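You operate a simulated robot arm through the tools that you are given. There is no shell and no other tool. Be economical: measure what you need, move in short steps, check, and stop when the job is done.

The job below is to be done with a simulated robot arm. You get a single attempt, and the scene is never put back.

TASK
Scan the red container and set it in the frame for its load.
Fine: at SCAN A: it waits in the row of three there and rides through on the blue sledge. Sledge back at its start and scanner off at the end; the other two containers stay. Where these are worked on the way, their far stop is far enough and under half their travel is too little: blue sledge.

It is judged by the outcome, as a careful person would: the job done as asked, and still so three seconds after it is handed in. It fails if anything else is knocked over, pushed out of place, dropped, spilled or broken.

THE ROBOT
A 7-joint arm with a two-finger parallel gripper on a trunk, on a base that drives. Base frame: it is fixed to the floor where the robot stands at the start and does not move with it; the origin is under the middle of the robot, x ahead of it, y to its left, z up; the surface under the hand at the start is at about z = 76. Readings come in cm, degrees, newtons and seconds.
With the tool pointing down near the work surface it reaches from about 22 to 58 cm from the robot's upright axis, wherever it stands. Its first joint turns from -166.0 to 166.0 degrees. Places, roughly: blue sledge [70, -10, 80]; frame on the blue sledge [70, -10, 80]; red switch [50, 0, 80]; white arch a [70, -20, 80]. Payload 3.4 kg.
Tool frame: the origin (TCP) lies between the finger pads and is the grasp point; the fingertips stand 3 cm ahead of it; z points along the fingers, y is the line along which they close. Largest opening 9.4 cm; finger width 2.8, thickness 1; the body of the gripper, 5 by 9.6 cm, starts 5.5 cm behind the TCP.
Orientation is that of the tool frame in the base frame, as [roll, pitch, yaw] about the fixed x, y, z axes, in that order (R = Rz(yaw) Ry(pitch) Rx(roll)). With the fingers straight down and closing along the base's y, the tool's x points along the base's -x, its y along +y and its z along -z.

THE INTERFACE
- The arm moves only by the tool apply_moves. Its arguments are lists of equal length, an entry for each row: "delta_pos": the shift along the tool's x, y, z in units of 300 mm (1.0 is 300 mm), a list of three; "rot": the turn, a rotation vector about the tool's x, y, z in units of 60 degrees (1.0 is 60 degrees), a list of three; "claw": the gripper command, from -1 (shut) to 1 (fully open), values between in proportion. In form: {"delta_pos": [[x, y, z], ...], "rot": [[ax, ay, az], ...], "claw": [claw, ...]}. A call has 1 to 20 rows; each row is the pose to reach, as a shift and turn from the pose commanded when the call began, along the tool's axes at that moment. A call with a number of a shift or a turn outside -1 to 1 is refused whole. Rows are played at 5 a second. More than 5 cm and 8.6 degrees between two rows, or a gripper value outside its range, and nothing of the call is played. A pose out of reach is approached as far as the arm can. The call stops where the force on the tool passes 90 N (or 10 N more than at its start, if that is more) or the arm is blocked; 0.2 s more then pass. The fingers move at their own pace (about 7.2 cm/s each) and stop on an object; they squeeze with about 38 N. The grip force told is the motor's: it shows also when the fingers shut on nothing. Time passes only in rows, and 0.2 s behind the last, so rows that repeat a pose let the fingers close. It gives the time, the measured TCP pose, the force on the tool (base axes), the opening and the grip force at its end, in the units of the frame above (readings bear some noise), with the torque about the TCP (base axes, N m) and any sound that the robot's microphone picked up, and new pictures: "pictures" is both (left out), scene, wrist or none.
- Cameras (640 x 400 px; columns grow to the right, rows downward): "scene" is now at [0.94, 12.28, 160.78]; the picture's right is [-0.36, -0.93, 0.00], its down [-0.74, 0.29, -0.60] and it looks along [0.56, -0.22, -0.80] (base axes); focal length 267 px, centre (320, 200). "wrist" rides on the gripper at [7.6, 1.4, -10.3] in the tool frame; the picture's right is [-0.18, 0.98, 0.00], its down [-0.75, -0.14, -0.64] and it looks along [-0.63, -0.12, 0.77] (tool axes); focal length 243 px, centre (320, 200). There is no depth. A picture from a camera that has moved, and an enlarged one, comes with that camera's place and axes in the base frame and with its lens. The place of the scene camera against the robot may be out by one fixed shift of up to 1.2 cm in any direction.
- lift_body(by): slides the trunk up (or, below 0, down) by that many cm; the arm and the scene camera ride with it, the base frame stays. It gives what a move gives, with no picture.
- roll_base(legs): drives the robot by 1 to 6 legs, each [ahead, left, turn to the left] in cm, cm and degrees, along the robot's own axes; the way and the turn of a leg run together, so that a leg with both is an arc; at most 150 cm and 180 degrees a leg. The arm and the cameras ride along, it lands a little off, and it stops where it bumps. It gives what a move gives, and a new picture of the scene camera.
- aim_head(pan, tilt): turns the head with the scene camera to pan (to the left, within 155 degrees either way) and tilt (down, from -29 to 69), counted from straight ahead of the robot. It gives what a move gives, and a new picture of the scene camera.
- zoom(camera, box): a new picture of the part [left, top, right, bottom] of that camera's present view, enlarged. It takes no simulated time.
- job_done(): hands the job in; it is judged then, once.

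Work in short steps. Places have to be worked out from the pictures, the camera data and where the tool is seen: move nearer, look again, correct. Check each grasp and each placing, and mend what went wrong. You have 120 turns and 260 pictures in all, those below and enlarged ones among them. Open the gripper and draw the arm clear of the work before you hand the job in, unless the task says otherwise; then end with one line.

The tools are called after "Emit:" as a command line: name --argument value ..., lists and objects as JSON in quotes. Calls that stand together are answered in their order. apply_moves: Moves the arm, as the interface text tells. Its arguments: {"type":"object","properties":{"delta_pos":{"type":"array","items":{"type":"array","items":{"type":"number"}}},"rot":{"type":"array","items":{"type":"array","items":{"type":"number"}}},"claw":{"type":"array","items":{"type":"number"}},"pictures":{"type":"string","enum":["both","scene","wrist","none"]}},"required":["delta_pos","rot","claw"]} The other tools are called the same way: lift_body (by) slides the trunk up or down; roll_base (legs) drives the base; aim_head (pan, tilt) turns the head that bears the scene camera; zoom (camera, box) takes an enlarged picture of a part of a camera's view; job_done () hands the job in.

At the start:

```text
time: 0.0
ee_pos: [40.75, 0.55, 107.86]
tcp_rot: [-179.9, 0.0, 180.0]
wrist_force: [-0.3, 0.3, 0.6]
wrist_torque: [0.02, 0.02, -0.01]
grip_width: 9.38
grip_force: 0.1
trunk travel left (down, up): [-27.5, 11.1]
robot x, y, heading: [0.13, 0.34, 0.0]
head pan, tilt: [-21.3, 52.8]
```

scene: 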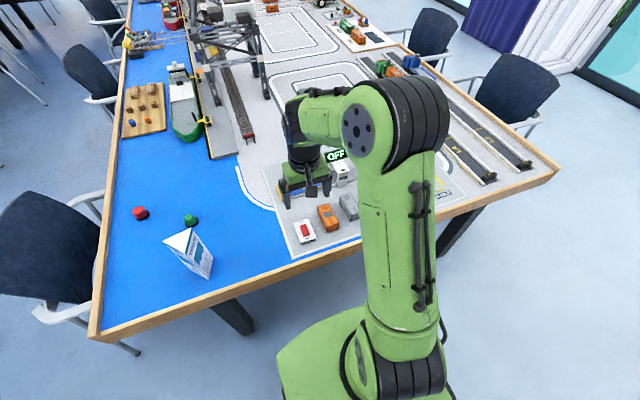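
wrist: 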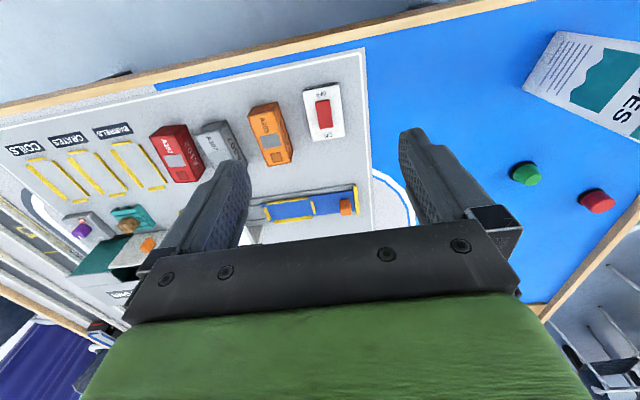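

The wrist view shows a row of containers (orange, grey, red), a red switch and a blue sledge. I'll enlarge both views to read the labels.

Emit:
zoom --camera "wrist" --box '[0, 60, 400, 310]'

Emit:
zoom --camera "scene" --box '[220, 60, 540, 260]'

```text
1.60 times, centred on (200, 185) of wrist
camera zoom: at [33.24, 1.94, 118.07], right [0.18, 0.98, 0.0], down [0.75, -0.14, 0.64], along [0.63, -0.12, -0.77], focal length 388 px, centre (512, 224)
```

zoom: 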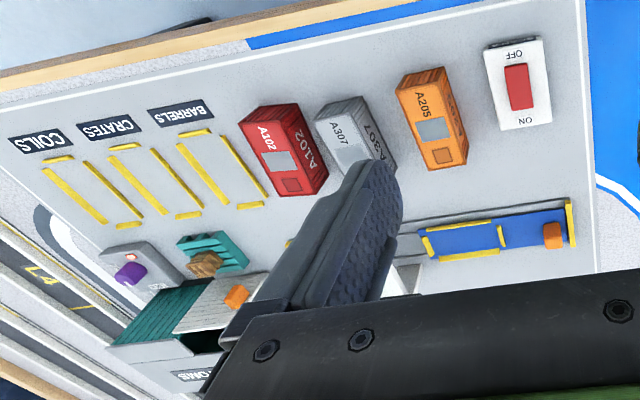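

```text
2.00 times, centred on (380, 160) of scene
camera zoom: at [0.94, 12.28, 160.78], right [-0.36, -0.93, 0.0], down [-0.74, 0.29, -0.6], along [0.56, -0.22, -0.8], focal length 533 px, centre (200, 280)
```

zoom: 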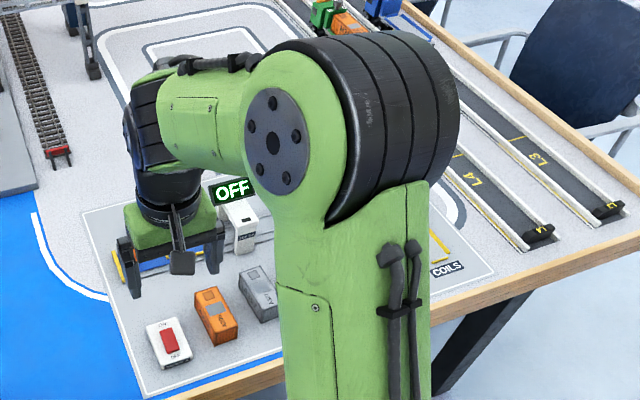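

Estimates: switch about (47,0), containers near x≈48.7 at y≈-9 (orange), -18 (grey), -26 (red), and sledge near (68,-6). I'll move the hand right and back for a better wrist view of the arch and the frames.

Emit:
apply_moves --delta_pos '[[0.05, -0.13, 0], [0.1, -0.26, 0], [0.15, -0.39, 0], [0.2, -0.52, 0], [0.27, -0.62, 0]]' --rot '[[0, 0, 0], [0, 0, 0], [0, 0, 0], [0, 0, 0], [0, 0, 0]]' --claw '[1, 1, 1, 1, 1]'

```text
time: 1.2
ee_pos: [32.66, -18.05, 107.78]
tcp_rot: [-179.9, 0.2, -179.8]
wrist_force: [1.1, -0.3, -0.3]
wrist_torque: [0.04, -0.08, -0.01]
grip_width: 9.39
grip_force: 0.1
trunk travel left (down, up): [-27.5, 11.1]
robot x, y, heading: [0.11, -0.31, -0.1]
head pan, tilt: [-21.3, 52.8]
camera scene: at [0.84, 12.2, 160.79], right [-0.36, -0.93, 0.0], down [-0.74, 0.29, -0.6], along [0.56, -0.22, -0.8], focal length 267 px, centre (320, 200)
camera wrist: at [25.05, -16.69, 118.07], right [0.18, 0.98, 0.0], down [0.75, -0.14, 0.64], along [0.63, -0.12, -0.77], focal length 243 px, centre (320, 200)
```

scene: 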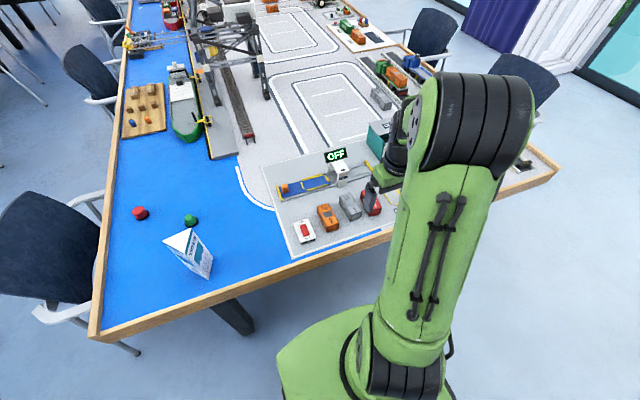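
wrist: 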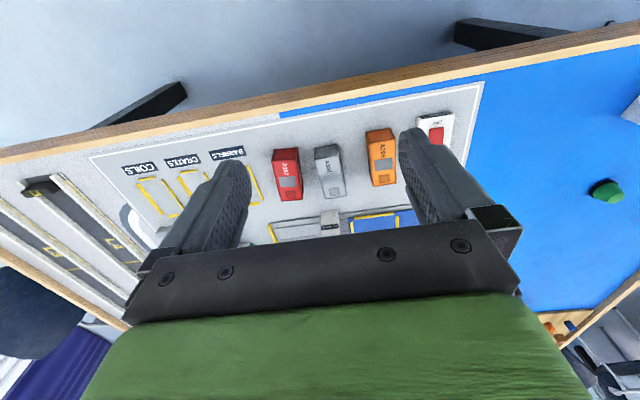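

Emit:
zoom --camera "scene" --box '[240, 120, 440, 245]'

Emit:
zoom --camera "wrist" --box '[80, 80, 480, 330]'

```text
3.20 times, centred on (340, 182) of scene
camera zoom: at [0.84, 12.2, 160.79], right [-0.36, -0.93, 0.0], down [-0.74, 0.29, -0.6], along [0.56, -0.22, -0.8], focal length 854 px, centre (256, 256)
```

zoom: 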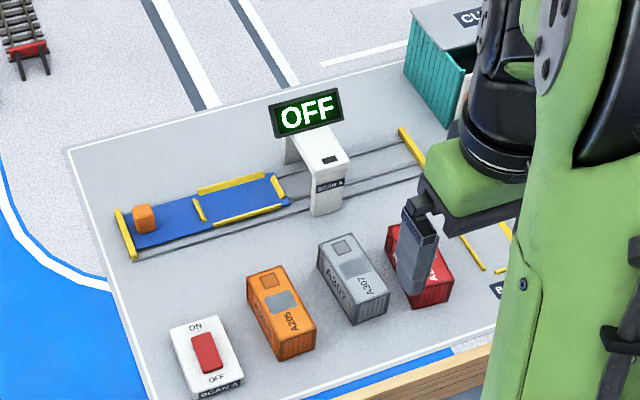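

```text
1.60 times, centred on (280, 205) of wrist
camera zoom: at [25.05, -16.69, 118.07], right [0.18, 0.98, 0.0], down [0.75, -0.14, 0.64], along [0.63, -0.12, -0.77], focal length 388 px, centre (384, 192)
```

zoom: 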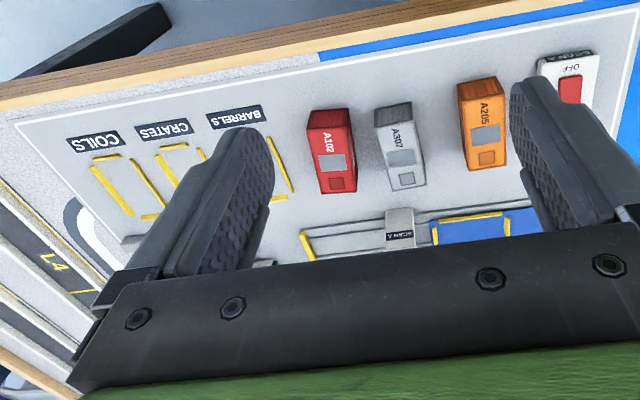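

The scanner reads OFF, and the switch has ON on its far side and OFF on its near side. The sledge's frame lies along y, so the container needs a 90° turn. The sledge line at x≈68 is beyond reach, so I'll drive ahead in a modest leg and to the right.

Emit:
roll_base --legs '[[0, -14, 0], [14, 0, 0]]'

```text
time: 3.4
ee_pos: [46.6, -31.79, 107.76]
tcp_rot: [180.0, -0.1, 179.9]
wrist_force: [0.9, 0.5, -0.5]
wrist_torque: [0.02, 0.03, 0.03]
grip_width: 9.41
grip_force: 0.0
trunk travel left (down, up): [-27.5, 11.1]
robot x, y, heading: [13.55, -13.78, -0.4]
head pan, tilt: [-21.3, 52.8]
camera scene: at [14.92, -1.59, 160.78], right [-0.36, -0.93, 0.0], down [-0.74, 0.29, -0.6], along [0.56, -0.22, -0.8], focal length 267 px, centre (320, 200)
```

scene: 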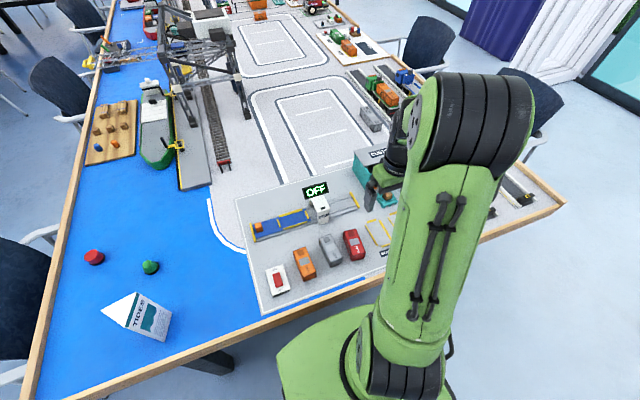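

Emit:
zoom --camera "scene" --box '[225, 165, 425, 290]'

Emit:
zoom --camera "wrist" --box '[0, 0, 640, 400]'

```text
3.20 times, centred on (325, 228) of scene
camera zoom: at [14.92, -1.59, 160.78], right [-0.36, -0.93, 0.0], down [-0.74, 0.29, -0.6], along [0.56, -0.22, -0.8], focal length 854 px, centre (304, 112)
```

zoom: 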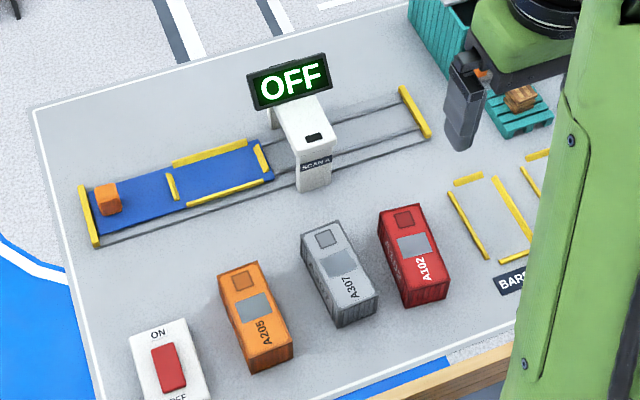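

```text
1.00 times, centred on (320, 200) of wrist (not enlarged: the box is as wide or as high as the picture)
camera zoom: at [39.08, -30.45, 118.03], right [0.18, 0.98, 0.0], down [0.75, -0.14, 0.64], along [0.63, -0.12, -0.77], focal length 243 px, centre (320, 200)
```

zoom: 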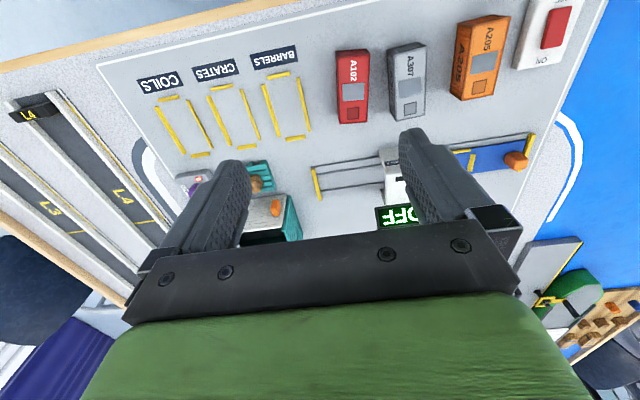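

Sledge line is at x≈69: knob at y≈0.7, far stop at y≈-37, so travel is about 19 cm. I'll drive a little further ahead for reach margin.

Emit:
roll_base --legs '[[6, 0, 0]]'

```text
time: 4.4
ee_pos: [52.76, -31.86, 107.78]
tcp_rot: [-180.0, -0.2, 180.0]
wrist_force: [1.1, -0.7, -0.4]
wrist_torque: [-0.01, 0.03, 0.02]
grip_width: 9.39
grip_force: 0.1
trunk travel left (down, up): [-27.5, 11.1]
robot x, y, heading: [19.8, -13.73, -0.1]
head pan, tilt: [-21.3, 52.8]
camera scene: at [20.99, -1.58, 160.78], right [-0.36, -0.93, 0.0], down [-0.74, 0.29, -0.6], along [0.56, -0.22, -0.8], focal length 267 px, centre (320, 200)
```

scene: 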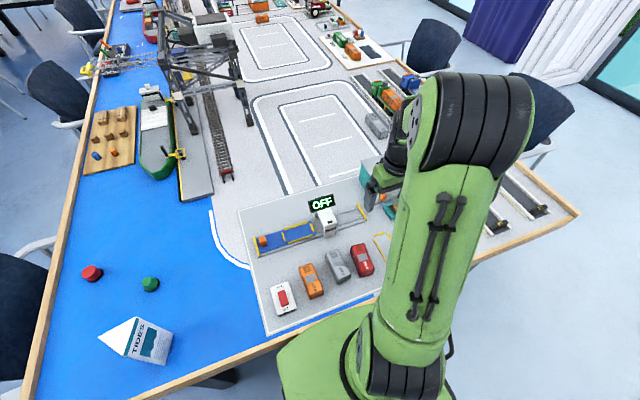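

No bump. Next I'll bring the hand, fingers shut, above the switch at about (48,-0.4) and look with the wrist camera.

Emit:
apply_moves --delta_pos '[[0.02, 0.14, 0.02], [0.04, 0.28, 0.1], [0.06, 0.42, 0.16], [0.08, 0.56, 0.22], [0.1, 0.7, 0.28], [0.12, 0.84, 0.34], [0.13, 0.96, 0.38], [0.13, 1.0, 0.4], [0.13, 1.0, 0.4]]' --rot '[[0, 0, 0], [0, 0, 0], [0, 0, 0], [0, 0, 0], [0, 0, 0], [0, 0, 0], [0, 0, 0], [0, 0, 0], [0, 0, 0]]' --claw '[-1, -1, -1, -1, -1, -1, -1, -1, -1]'

```text
time: 6.4
ee_pos: [48.54, -1.77, 95.82]
tcp_rot: [180.0, 0.0, -180.0]
wrist_force: [-0.3, 0.0, 0.5]
wrist_torque: [0.02, -0.02, -0.02]
grip_width: 0.01
grip_force: 33.4
trunk travel left (down, up): [-27.5, 11.1]
robot x, y, heading: [19.96, -13.99, 0.2]
head pan, tilt: [-21.3, 52.8]
camera scene: at [20.7, -1.57, 160.78], right [-0.36, -0.93, 0.0], down [-0.74, 0.29, -0.6], along [0.56, -0.22, -0.8], focal length 267 px, centre (320, 200)
camera wrist: at [41.05, -0.37, 106.1], right [0.18, 0.98, 0.0], down [0.75, -0.14, 0.64], along [0.63, -0.12, -0.77], focal length 243 px, centre (320, 200)
```

scene: 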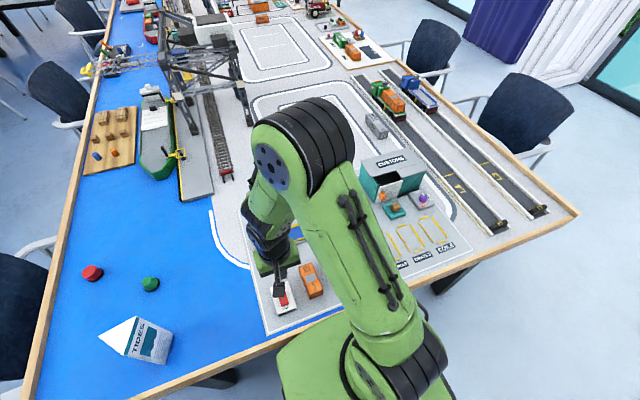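
wrist: 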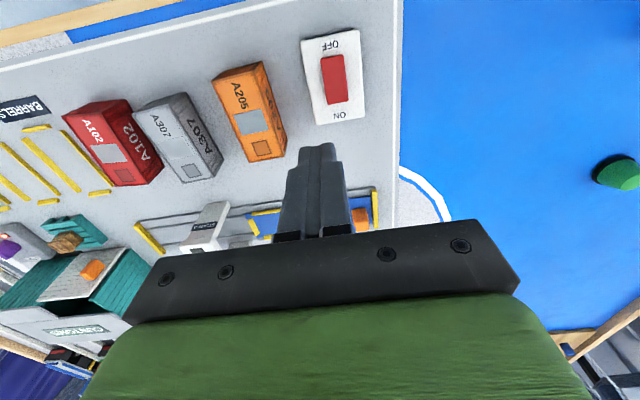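

Rocker centre comes out near (47.8,-0.1), with its ON end near x=50. I'll go down over the ON half to just above it and check.

Emit:
apply_moves --delta_pos '[[-0.02, 0.03, 0.1], [-0.04, 0.055, 0.22], [-0.04, 0.055, 0.32], [-0.04, 0.055, 0.36]]' --rot '[[0, 0, 0], [0, 0, 0], [0, 0, 0], [0, 0, 0]]' --claw '[-1, -1, -1, -1]'

Emit:
zoom --camera "scene" --box '[230, 230, 350, 330]'

```text
time: 7.4
ee_pos: [49.82, -0.09, 84.94]
tcp_rot: [-180.0, 0.0, 179.9]
wrist_force: [0.5, -0.6, 0.0]
wrist_torque: [0.0, 0.02, 0.01]
grip_width: 0.0
grip_force: 33.4
trunk travel left (down, up): [-27.5, 11.1]
robot x, y, heading: [19.25, -14.1, 0.2]
head pan, tilt: [-21.3, 52.8]
camera scene: at [20.71, -1.56, 160.78], right [-0.36, -0.93, 0.0], down [-0.74, 0.29, -0.6], along [0.56, -0.22, -0.8], focal length 267 px, centre (320, 200)
camera wrist: at [42.33, 1.24, 95.29], right [0.18, 0.98, 0.0], down [0.75, -0.14, 0.64], along [0.63, -0.12, -0.77], focal length 243 px, centre (320, 200)
```

scene: 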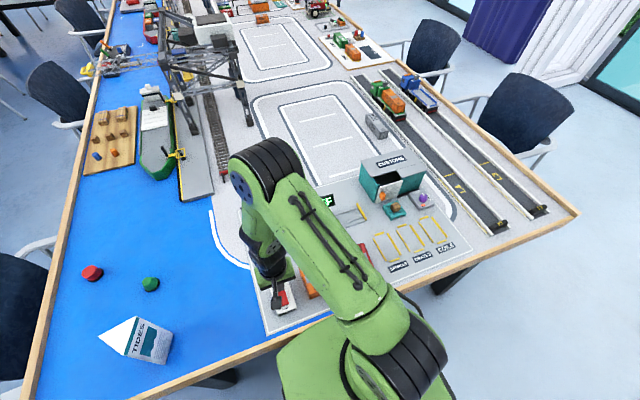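
wrist: 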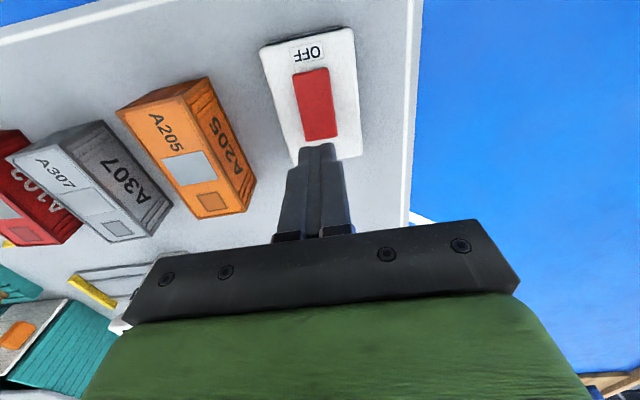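

```text
4.00 times, centred on (290, 280) of scene
camera zoom: at [20.71, -1.56, 160.78], right [-0.36, -0.93, 0.0], down [-0.74, 0.29, -0.6], along [0.56, -0.22, -0.8], focal length 1067 px, centre (440, -120)
```

zoom: 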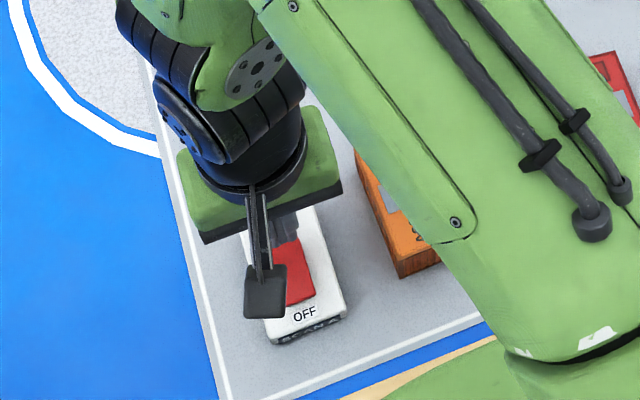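

Tip is slightly past the rocker's ON end. I'll shift 0.5 cm back and press gently downward in small steps.

Emit:
apply_moves --delta_pos '[[0.02, 0, 0.02], [0.02, 0, 0.04], [0.02, 0, 0.06], [0.02, 0, 0.075], [0.02, 0, 0.09]]' --rot '[[0, 0, 0], [0, 0, 0], [0, 0, 0], [0, 0, 0], [0, 0, 0]]' --claw '[-1, -1, -1, -1, -1]'

Emit:
zoom --camera "scene" --box '[230, 180, 370, 320]'

```text
time: 8.6
ee_pos: [49.27, -0.21, 82.33]
tcp_rot: [180.0, 0.0, -179.9]
wrist_force: [0.4, 0.3, 0.4]
wrist_torque: [0.0, 0.02, -0.01]
grip_width: 0.0
grip_force: 32.7
trunk travel left (down, up): [-27.5, 11.1]
robot x, y, heading: [19.79, -13.53, -0.0]
head pan, tilt: [-21.3, 52.8]
camera scene: at [20.72, -1.56, 160.78], right [-0.36, -0.93, 0.0], down [-0.74, 0.29, -0.6], along [0.56, -0.22, -0.8], focal length 267 px, centre (320, 200)
camera wrist: at [41.61, 1.23, 92.55], right [0.18, 0.98, 0.0], down [0.75, -0.14, 0.64], along [0.63, -0.12, -0.77], focal length 243 px, centre (320, 200)
```

scene: 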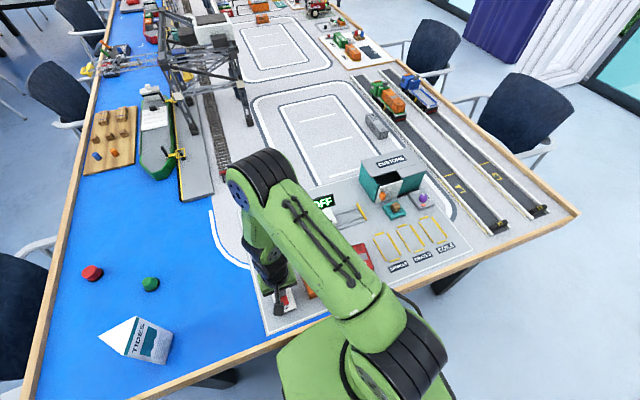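
wrist: 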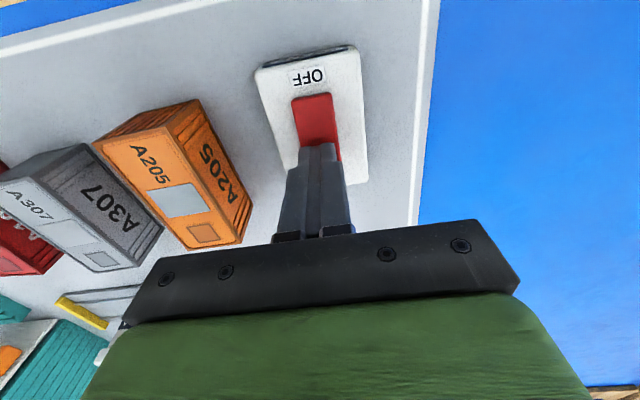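

```text
2.86 times, centred on (300, 250) of scene
camera zoom: at [20.72, -1.56, 160.78], right [-0.36, -0.93, 0.0], down [-0.74, 0.29, -0.6], along [0.56, -0.22, -0.8], focal length 762 px, centre (377, 57)
```

zoom: 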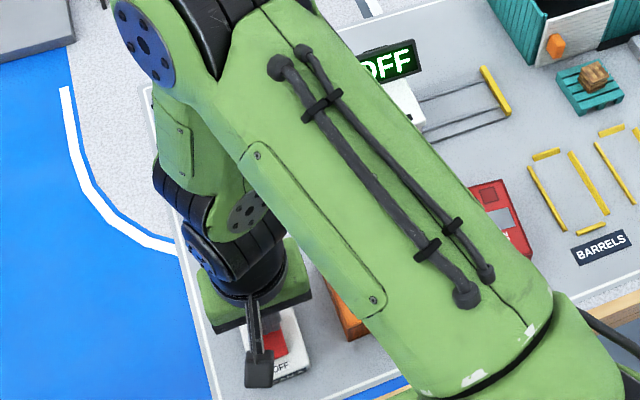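

No contact yet, with the tip at z≈79.3. Continuing down slowly.

Emit:
apply_moves --delta_pos '[[0, 0, 0.008], [0, 0, 0.016], [0, 0, 0.022], [0, 0, 0.028]]' --rot '[[0, 0, 0], [0, 0, 0], [0, 0, 0], [0, 0, 0]]' --claw '[-1, -1, -1, -1]'

```text
time: 9.6
ee_pos: [49.16, -0.08, 81.81]
tcp_rot: [179.7, 0.5, 180.0]
wrist_force: [2.0, 0.8, 78.4]
wrist_torque: [-0.1, 0.81, -0.15]
grip_width: 0.02
grip_force: 33.1
trunk travel left (down, up): [-27.5, 11.1]
robot x, y, heading: [19.57, -13.9, 0.2]
head pan, tilt: [-21.3, 52.8]
camera scene: at [20.2, -1.81, 160.87], right [-0.36, -0.93, 0.0], down [-0.74, 0.29, -0.61], along [0.57, -0.22, -0.8], focal length 267 px, centre (320, 200)
camera wrist: at [41.48, 1.16, 92.03], right [0.18, 0.98, 0.01], down [0.75, -0.14, 0.65], along [0.64, -0.11, -0.76], focal length 243 px, centre (320, 200)
```

scene: 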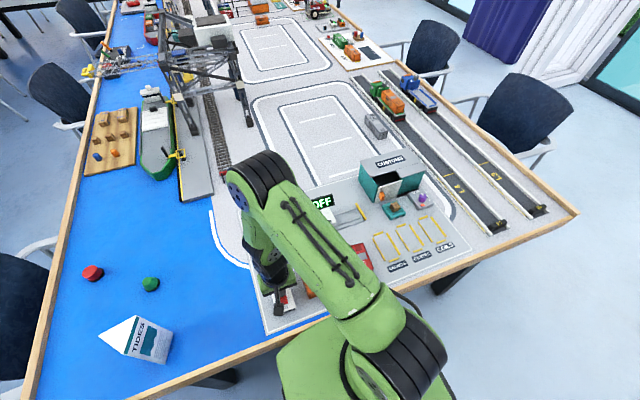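
wrist: 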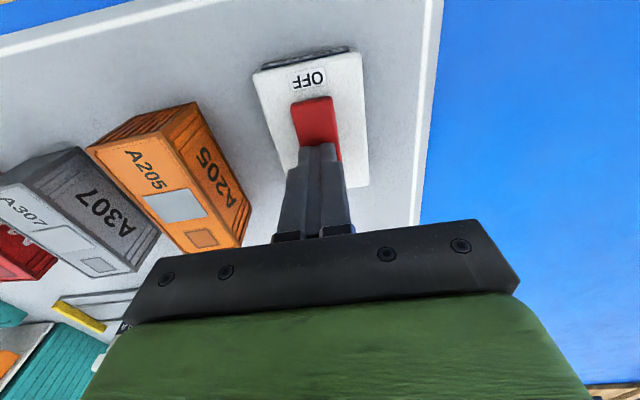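

Contact gave 78 N without a toggle. I'll raise and look closely at the switch shape.

Emit:
apply_moves --delta_pos '[[0, 0, -0.04], [0.02, 0, -0.12], [0.1, 0, -0.25], [0.2, 0, -0.3]]' --rot '[[0, 0, 0], [0, 0, 0], [0, 0, 0], [0, 0, 0]]' --claw '[-1, -1, -1, -1]'

Emit:
zoom --camera "wrist" --box '[220, 40, 420, 165]'

Emit:
zoom --camera "scene" --box '[240, 180, 340, 320]'

```text
time: 10.6
ee_pos: [43.13, -0.22, 90.41]
tcp_rot: [-180.0, 0.0, 180.0]
wrist_force: [-0.1, 0.0, 0.5]
wrist_torque: [-0.01, 0.0, 0.01]
grip_width: 0.0
grip_force: 32.6
trunk travel left (down, up): [-27.5, 11.1]
robot x, y, heading: [19.4, -13.87, 0.0]
head pan, tilt: [-21.3, 52.8]
camera scene: at [20.62, -1.54, 160.77], right [-0.36, -0.93, 0.0], down [-0.74, 0.29, -0.6], along [0.56, -0.22, -0.8], focal length 267 px, centre (320, 200)
camera wrist: at [35.5, 1.18, 100.73], right [0.18, 0.98, 0.0], down [0.75, -0.14, 0.64], along [0.63, -0.12, -0.77], focal length 243 px, centre (320, 200)
```

scene: 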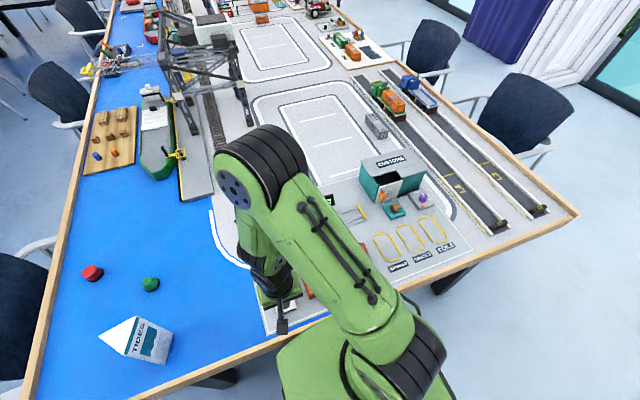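
wrist: 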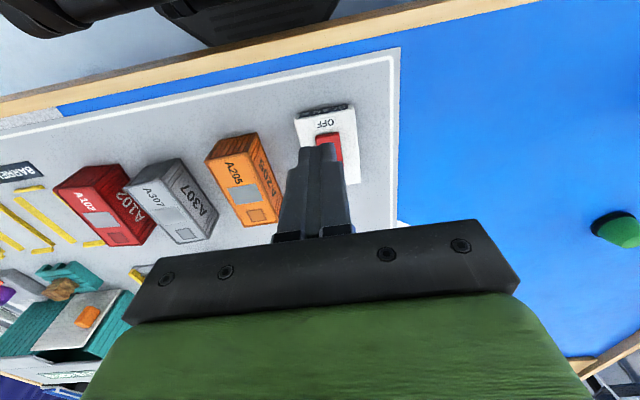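

```text
3.20 times, centred on (320, 102) of wrist
camera zoom: at [35.5, 1.18, 100.73], right [0.18, 0.98, 0.0], down [0.75, -0.14, 0.64], along [0.63, -0.12, -0.77], focal length 776 px, centre (320, 512)
```

zoom: 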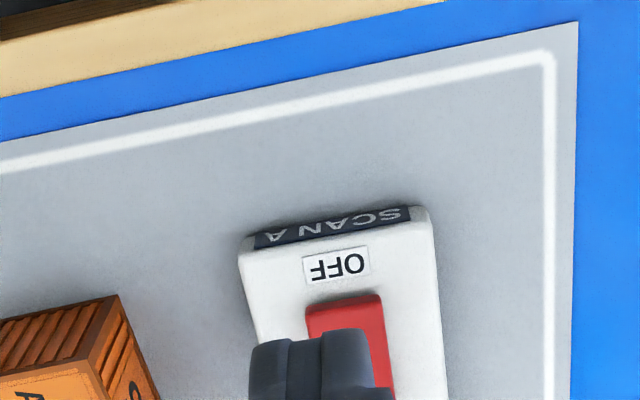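

```text
2.86 times, centred on (290, 250) of scene
camera zoom: at [20.62, -1.54, 160.77], right [-0.36, -0.93, 0.0], down [-0.74, 0.29, -0.6], along [0.56, -0.22, -0.8], focal length 762 px, centre (406, 57)
```

zoom: 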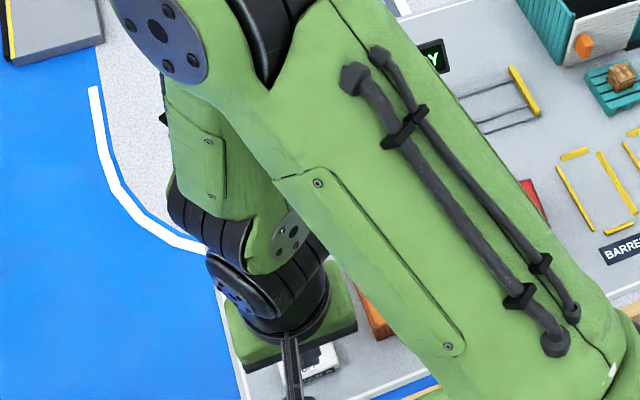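

The sign now ends in "Y" (READY), so the press worked. Next I'll go over the red container, opening the fingers to about 7 cm.

Emit:
apply_moves --delta_pos '[[0, -0.02, -0.15], [-0.02, -0.16, -0.2], [-0.04, -0.3, -0.2], [-0.06, -0.44, -0.2], [-0.08, -0.58, -0.2], [-0.1, -0.72, -0.2], [-0.1, -0.86, -0.2], [-0.1, -0.87, -0.2]]' --rot '[[0, 0, 0], [0, 0, 0], [0, 0, 0], [0, 0, 0], [0, 0, 0], [0, 0, 0], [0, 0, 0], [0, 0, 0]]' --claw '[-1, 0.5, 0.5, 0.5, 0.5, 0.5, 0.5, 0.5]'

Emit:
zoom --camera "scene" --box '[230, 180, 390, 320]'

```text
time: 12.4
ee_pos: [46.27, -26.26, 96.55]
tcp_rot: [179.9, 0.0, -180.0]
wrist_force: [0.5, 0.5, -0.9]
wrist_torque: [-0.01, 0.03, 0.02]
grip_width: 7.03
grip_force: 0.1
out of reach, approached as far as the arm can: row 3, 4
trunk travel left (down, up): [-27.5, 11.1]
robot x, y, heading: [19.89, -13.44, 0.1]
head pan, tilt: [-21.3, 52.8]
camera scene: at [20.73, -1.49, 160.77], right [-0.36, -0.93, 0.0], down [-0.74, 0.29, -0.6], along [0.56, -0.22, -0.8], focal length 267 px, centre (320, 200)
camera wrist: at [38.6, -24.89, 106.76], right [0.18, 0.98, 0.0], down [0.75, -0.14, 0.64], along [0.63, -0.12, -0.77], focal length 243 px, centre (320, 200)
```

scene: 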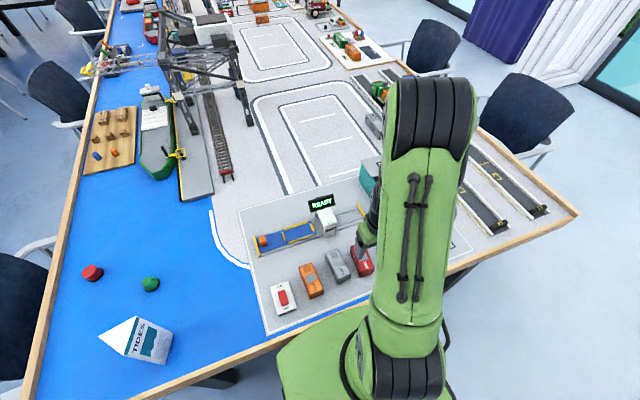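
wrist: 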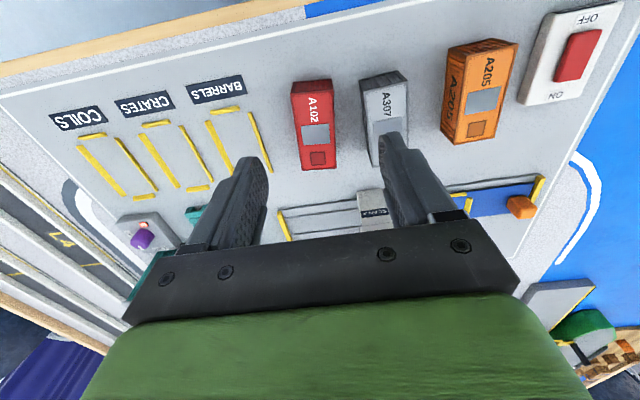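

```text
2.86 times, centred on (310, 250) of scene
camera zoom: at [20.73, -1.49, 160.77], right [-0.36, -0.93, 0.0], down [-0.74, 0.29, -0.6], along [0.56, -0.22, -0.8], focal length 762 px, centre (349, 57)
```

zoom: 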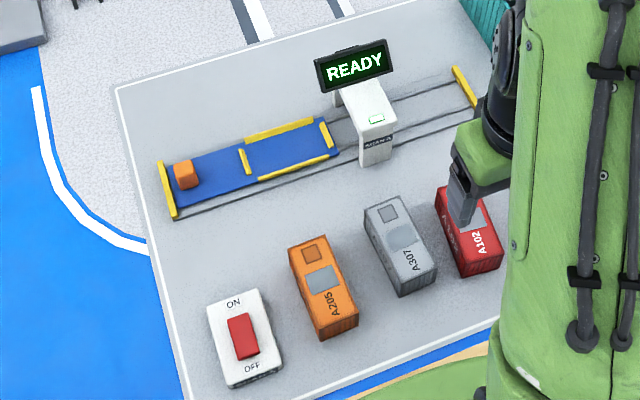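

Emit:
zoom --camera "wrist" --box '[240, 60, 440, 185]'

```text
3.20 times, centred on (340, 122) of wrist
camera zoom: at [38.6, -24.89, 106.76], right [0.18, 0.98, 0.0], down [0.75, -0.14, 0.64], along [0.63, -0.12, -0.77], focal length 776 px, centre (256, 448)
```

zoom: 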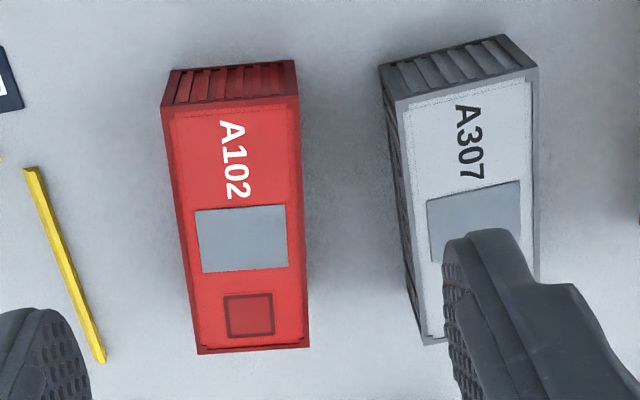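

Scanner shows READY. The red container's top is about 9.4 × 4.4 cm at z≈80.4, centred near (50.5,-27.6) and turned about -6.5°. I'll align and go down to just above it to check.

Emit:
apply_moves --delta_pos '[[-0.07, -0.02, 0.06], [-0.141, -0.045, 0.14], [-0.141, -0.045, 0.25], [-0.141, -0.045, 0.35]]' --rot '[[0, 0, 0.05], [0, 0, 0.108], [0, 0, 0.108], [0, 0, 0.108]]' --claw '[0.5, 0.5, 0.5, 0.5]'

```text
time: 13.4
ee_pos: [50.53, -27.73, 85.85]
tcp_rot: [180.0, 0.0, 173.7]
wrist_force: [0.2, -0.1, -0.2]
wrist_torque: [0.01, 0.02, -0.01]
grip_width: 7.03
grip_force: 0.0
trunk travel left (down, up): [-27.5, 11.1]
robot x, y, heading: [19.81, -13.69, 0.0]
head pan, tilt: [-21.3, 52.8]
camera scene: at [20.79, -1.61, 160.78], right [-0.36, -0.93, 0.0], down [-0.74, 0.29, -0.6], along [0.56, -0.22, -0.8], focal length 267 px, centre (320, 200)
camera wrist: at [43.13, -25.47, 96.18], right [0.29, 0.96, 0.0], down [0.73, -0.22, 0.64], along [0.61, -0.19, -0.77], focal length 243 px, centre (320, 200)
```

scene: 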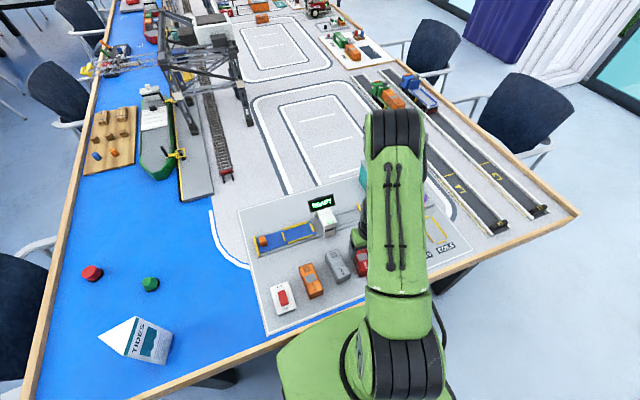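
wrist: 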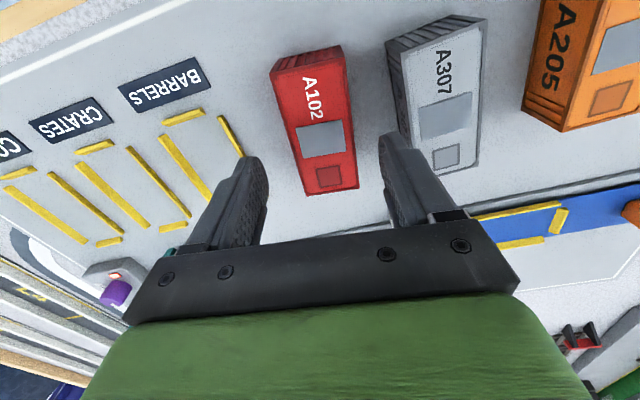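

The new view gives the same centre (50.3,-27.6) and angle (about -7°). Going down to grasp height.

Emit:
apply_moves --delta_pos '[[0, 0.003, 0.06], [0, 0.003, 0.12], [0, 0.003, 0.175], [0, 0.003, 0.175], [0, 0.003, 0.175], [0, 0.003, 0.175], [0, 0.003, 0.175]]' --rot '[[0, 0, 0], [0, 0, 0], [0, 0, 0], [0, 0, 0], [0, 0, 0], [0, 0, 0], [0, 0, 0]]' --claw '[0.5, 0.5, 0.5, 0.5, -1, -1, -1]'

```text
time: 15.0
ee_pos: [50.49, -27.54, 80.69]
tcp_rot: [180.0, -0.1, 173.6]
wrist_force: [0.4, -1.2, -0.2]
wrist_torque: [-0.04, -0.01, 0.04]
grip_width: 4.9
grip_force: 38.0
trunk travel left (down, up): [-27.5, 11.1]
robot x, y, heading: [19.9, -13.89, 0.1]
head pan, tilt: [-21.3, 52.8]
camera scene: at [20.73, -1.58, 160.78], right [-0.36, -0.93, 0.0], down [-0.74, 0.29, -0.6], along [0.56, -0.22, -0.8], focal length 267 px, centre (320, 200)
camera wrist: at [43.09, -25.29, 90.98], right [0.29, 0.96, 0.0], down [0.73, -0.22, 0.64], along [0.61, -0.19, -0.77], focal length 243 px, centre (320, 200)
```

scene: 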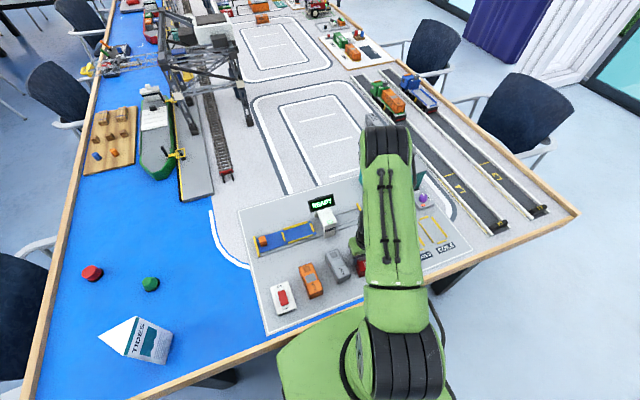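
wrist: 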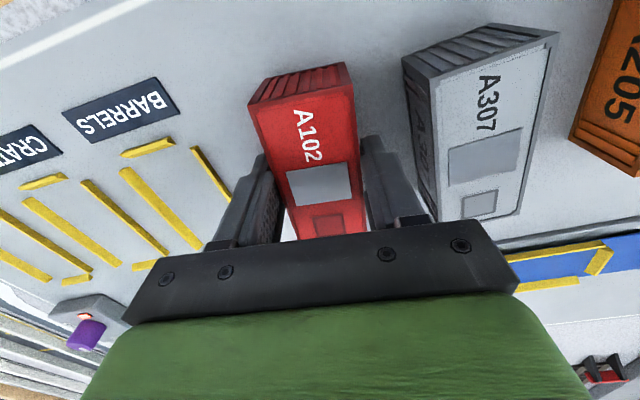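

Gripped at width 4.9 with 38 N. Lifting straight up 14 cm.

Emit:
apply_moves --delta_pos '[[0, 0, -0.05], [0, 0, -0.15], [0, 0, -0.28], [0, 0, -0.4], [0, 0, -0.48]]' --rot '[[0, 0, 0], [0, 0, 0], [0, 0, 0], [0, 0, 0], [0, 0, 0]]' --claw '[-1, -1, -1, -1, -1]' --pictures "wrist"

```text
time: 16.2
ee_pos: [50.34, -27.58, 95.11]
tcp_rot: [-179.9, -0.2, 173.5]
wrist_force: [-0.1, 0.7, -1.2]
wrist_torque: [-0.01, -0.02, -0.02]
grip_width: 4.9
grip_force: 37.8
trunk travel left (down, up): [-27.5, 11.1]
robot x, y, heading: [19.34, -13.92, -0.1]
head pan, tilt: [-21.3, 52.8]
camera wrist: at [43.01, -25.27, 105.41], right [0.29, 0.96, 0.0], down [0.73, -0.23, 0.64], along [0.61, -0.19, -0.77], focal length 243 px, centre (320, 200)
```

wrist: 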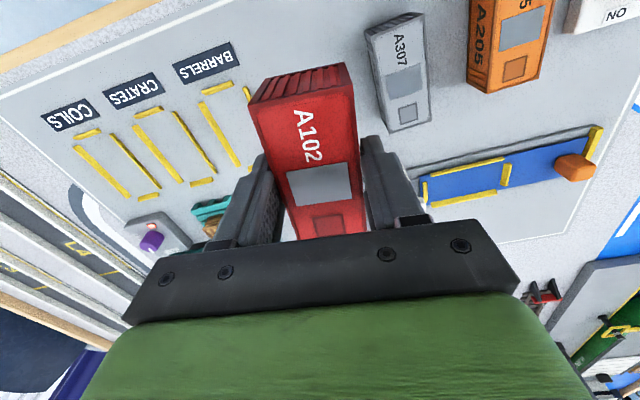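

Secure. I'll move left toward the sledge's y while starting the 90° turn, camera side away from the arch.

Emit:
apply_moves --delta_pos '[[-0.01, 0.09, 0], [-0.03, 0.18, 0], [-0.045, 0.27, 0], [-0.06, 0.36, 0], [-0.075, 0.45, 0], [-0.09, 0.53, 0], [-0.1, 0.598, 0]]' --rot '[[0, 0, 0.12], [0, 0, 0.24], [0, 0, 0.36], [0, 0, 0.48], [0, 0, 0.6], [0, 0, 0.72], [0, 0, 0.84]]' --claw '[-1, -1, -1, -1, -1, -1, -1]' --pictures "wrist"

```text
time: 17.8
ee_pos: [55.38, -10.07, 94.94]
tcp_rot: [-179.9, 0.0, 123.1]
wrist_force: [0.1, -0.2, -1.0]
wrist_torque: [0.01, -0.04, 0.01]
grip_width: 4.86
grip_force: 37.9
trunk travel left (down, up): [-27.5, 11.1]
robot x, y, heading: [19.59, -13.89, 0.1]
head pan, tilt: [-21.3, 52.8]
camera wrist: at [52.49, -2.86, 105.3], right [0.92, 0.38, 0.0], down [0.29, -0.71, 0.64], along [0.24, -0.59, -0.77], focal length 243 px, centre (320, 200)
```

wrist: 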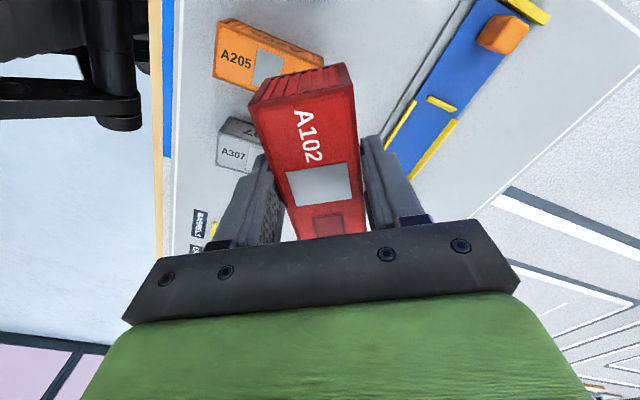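

Now finishing the turn to yaw 90 and moving over the sledge frame, estimated at (68.7,-11.8), staying at height.

Emit:
apply_moves --delta_pos '[[-0.06, 0.07, 0], [-0.12, 0.14, 0], [-0.18, 0.21, 0], [-0.24, 0.28, 0], [-0.29, 0.34, 0], [-0.29, 0.34, 0]]' --rot '[[0, 0, 0.12], [0, 0, 0.24], [0, 0, 0.36], [0, 0, 0.48], [0, 0, 0.552], [0, 0, 0.552]]' --claw '[-1, -1, -1, -1, -1, -1]'

Emit:
zoom --camera "scene" --box '[230, 180, 390, 320]'

```text
time: 19.2
ee_pos: [68.74, -11.78, 95.11]
tcp_rot: [-180.0, 0.0, 89.9]
wrist_force: [0.1, 0.3, -0.6]
wrist_torque: [0.0, -0.03, 0.02]
grip_width: 4.89
grip_force: 38.3
trunk travel left (down, up): [-27.5, 11.1]
robot x, y, heading: [19.78, -14.04, -0.0]
head pan, tilt: [-21.3, 52.8]
camera scene: at [20.68, -1.57, 160.78], right [-0.36, -0.93, 0.0], down [-0.74, 0.29, -0.6], along [0.56, -0.22, -0.8], focal length 267 px, centre (320, 200)
camera wrist: at [70.2, -4.11, 105.4], right [0.98, -0.19, 0.0], down [-0.14, -0.75, 0.64], along [-0.12, -0.63, -0.77], focal length 243 px, centre (320, 200)
```

scene: 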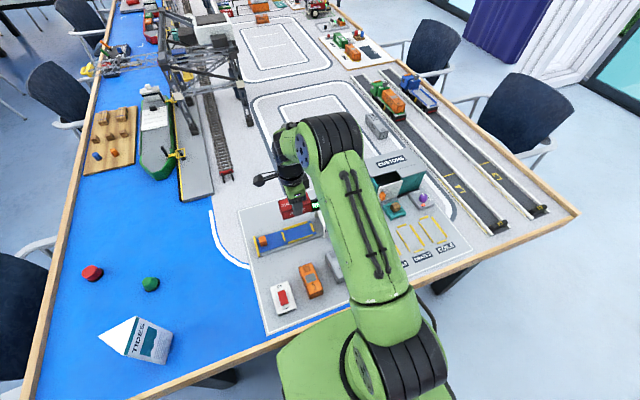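
wrist: 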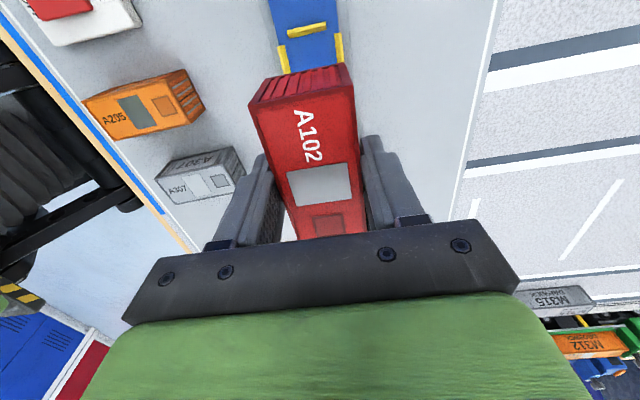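

```text
2.86 times, centred on (310, 250) of scene
camera zoom: at [20.68, -1.57, 160.78], right [-0.36, -0.93, 0.0], down [-0.74, 0.29, -0.6], along [0.56, -0.22, -0.8], focal length 762 px, centre (349, 57)
```

zoom: 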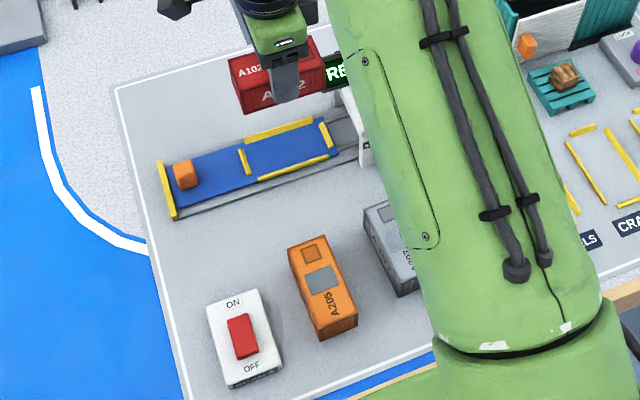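

Wrist view gives rails at x≈66.0 and 71.25 (centre 68.6) and the end bar at y≈-6.2, which agrees with my target. Lowering to just above the rails to check the alignment.

Emit:
apply_moves --delta_pos '[[0, 0, 0.1], [0, 0, 0.2], [0, 0, 0.28], [0, 0, 0.34], [0, 0, 0.355]]' --rot '[[0, 0, 0], [0, 0, 0], [0, 0, 0], [0, 0, 0], [0, 0, 0]]' --claw '[-1, -1, -1, -1, -1]'

Emit:
zoom --camera "scene" --box '[240, 195, 340, 260]'

Emit:
zoom --camera "wrist" --box '[200, 0, 420, 250]'

```text
time: 20.4
ee_pos: [68.83, -11.8, 84.37]
tcp_rot: [180.0, 0.0, 90.1]
wrist_force: [0.5, -0.8, -1.1]
wrist_torque: [-0.02, 0.03, 0.02]
grip_width: 4.89
grip_force: 37.9
trunk travel left (down, up): [-27.5, 11.1]
robot x, y, heading: [19.9, -13.61, 0.2]
head pan, tilt: [-21.3, 52.8]
camera scene: at [20.72, -1.57, 160.78], right [-0.36, -0.93, 0.0], down [-0.74, 0.29, -0.6], along [0.56, -0.22, -0.8], focal length 267 px, centre (320, 200)
camera wrist: at [70.28, -4.14, 94.72], right [0.98, -0.18, 0.0], down [-0.14, -0.75, 0.64], along [-0.12, -0.63, -0.77], focal length 243 px, centre (320, 200)
```

scene: 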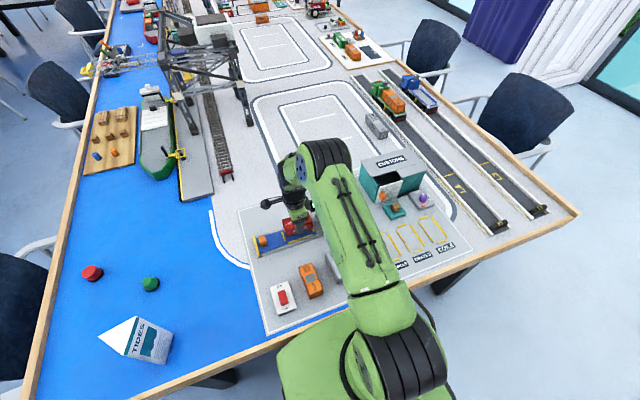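
wrist: 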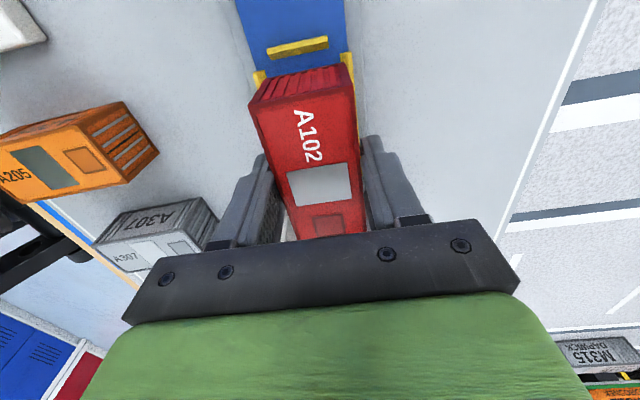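

```text
6.15 times, centred on (290, 228) of scene
camera zoom: at [20.72, -1.57, 160.78], right [-0.36, -0.93, 0.0], down [-0.74, 0.29, -0.6], along [0.56, -0.22, -0.8], focal length 1641 px, centre (505, 31)
```

zoom: 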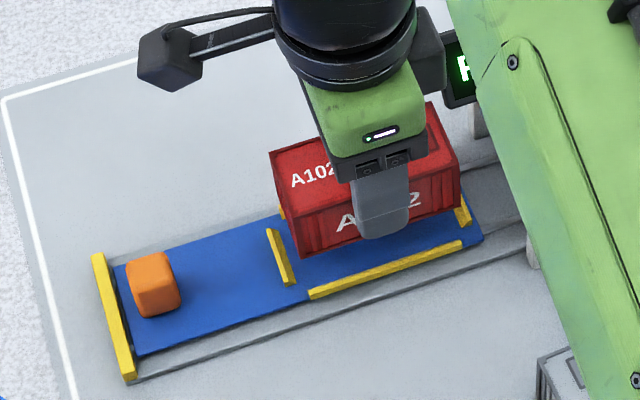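

```text
1.60 times, centred on (310, 125) of wrist
camera zoom: at [70.28, -4.14, 94.72], right [0.98, -0.18, 0.0], down [-0.14, -0.75, 0.64], along [-0.12, -0.63, -0.77], focal length 388 px, centre (336, 320)
```

zoom: 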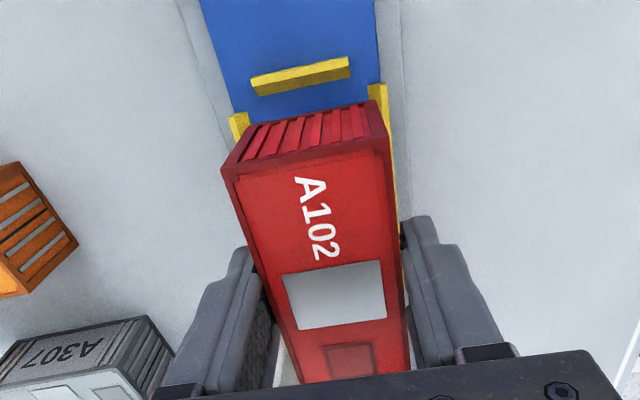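

Container is within about 0.15 cm of centred between the rails, with ~0.5 cm clear at each end. Nudging 0.1 cm back and lowering gently.

Emit:
apply_moves --delta_pos '[[0, -0.004, 0.012], [0, -0.004, 0.024], [0, -0.004, 0.036], [0, -0.004, 0.046], [0, -0.004, 0.054]]' --rot '[[0, 0, 0], [0, 0, 0], [0, 0, 0], [0, 0, 0], [0, 0, 0]]' --claw '[-1, -1, -1, -1, -1]' --pictures "wrist"

Emit:
zoom --camera "scene" --box '[240, 195, 340, 260]'

```text
time: 21.6
ee_pos: [68.64, -11.68, 82.77]
tcp_rot: [-180.0, 0.0, 90.0]
wrist_force: [0.4, 0.3, -1.1]
wrist_torque: [0.01, 0.0, -0.01]
grip_width: 4.87
grip_force: 38.2
trunk travel left (down, up): [-27.5, 11.1]
robot x, y, heading: [19.89, -14.17, -0.1]
head pan, tilt: [-21.3, 52.8]
camera wrist: at [70.14, -4.14, 93.08], right [0.98, -0.18, 0.0], down [-0.14, -0.75, 0.64], along [-0.12, -0.63, -0.77], focal length 243 px, centre (320, 200)
```

wrist: 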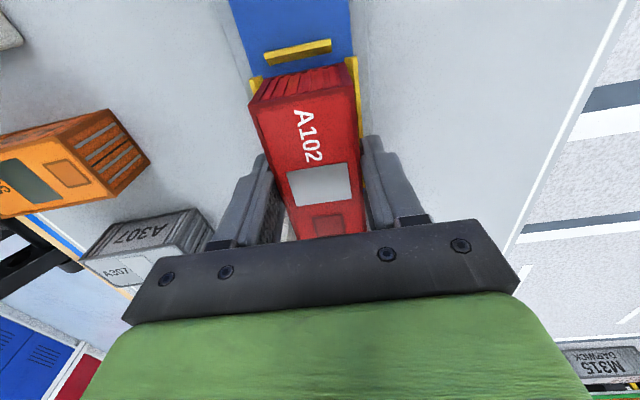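

```text
6.15 times, centred on (290, 228) of scene
camera zoom: at [20.74, -1.57, 160.78], right [-0.36, -0.93, 0.0], down [-0.74, 0.29, -0.6], along [0.56, -0.22, -0.8], focal length 1641 px, centre (505, 31)
```

zoom: 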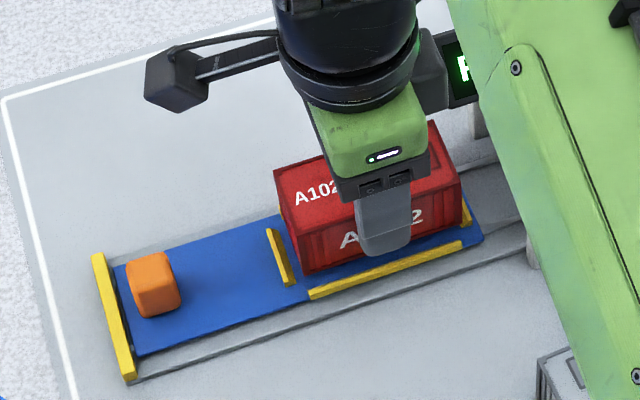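

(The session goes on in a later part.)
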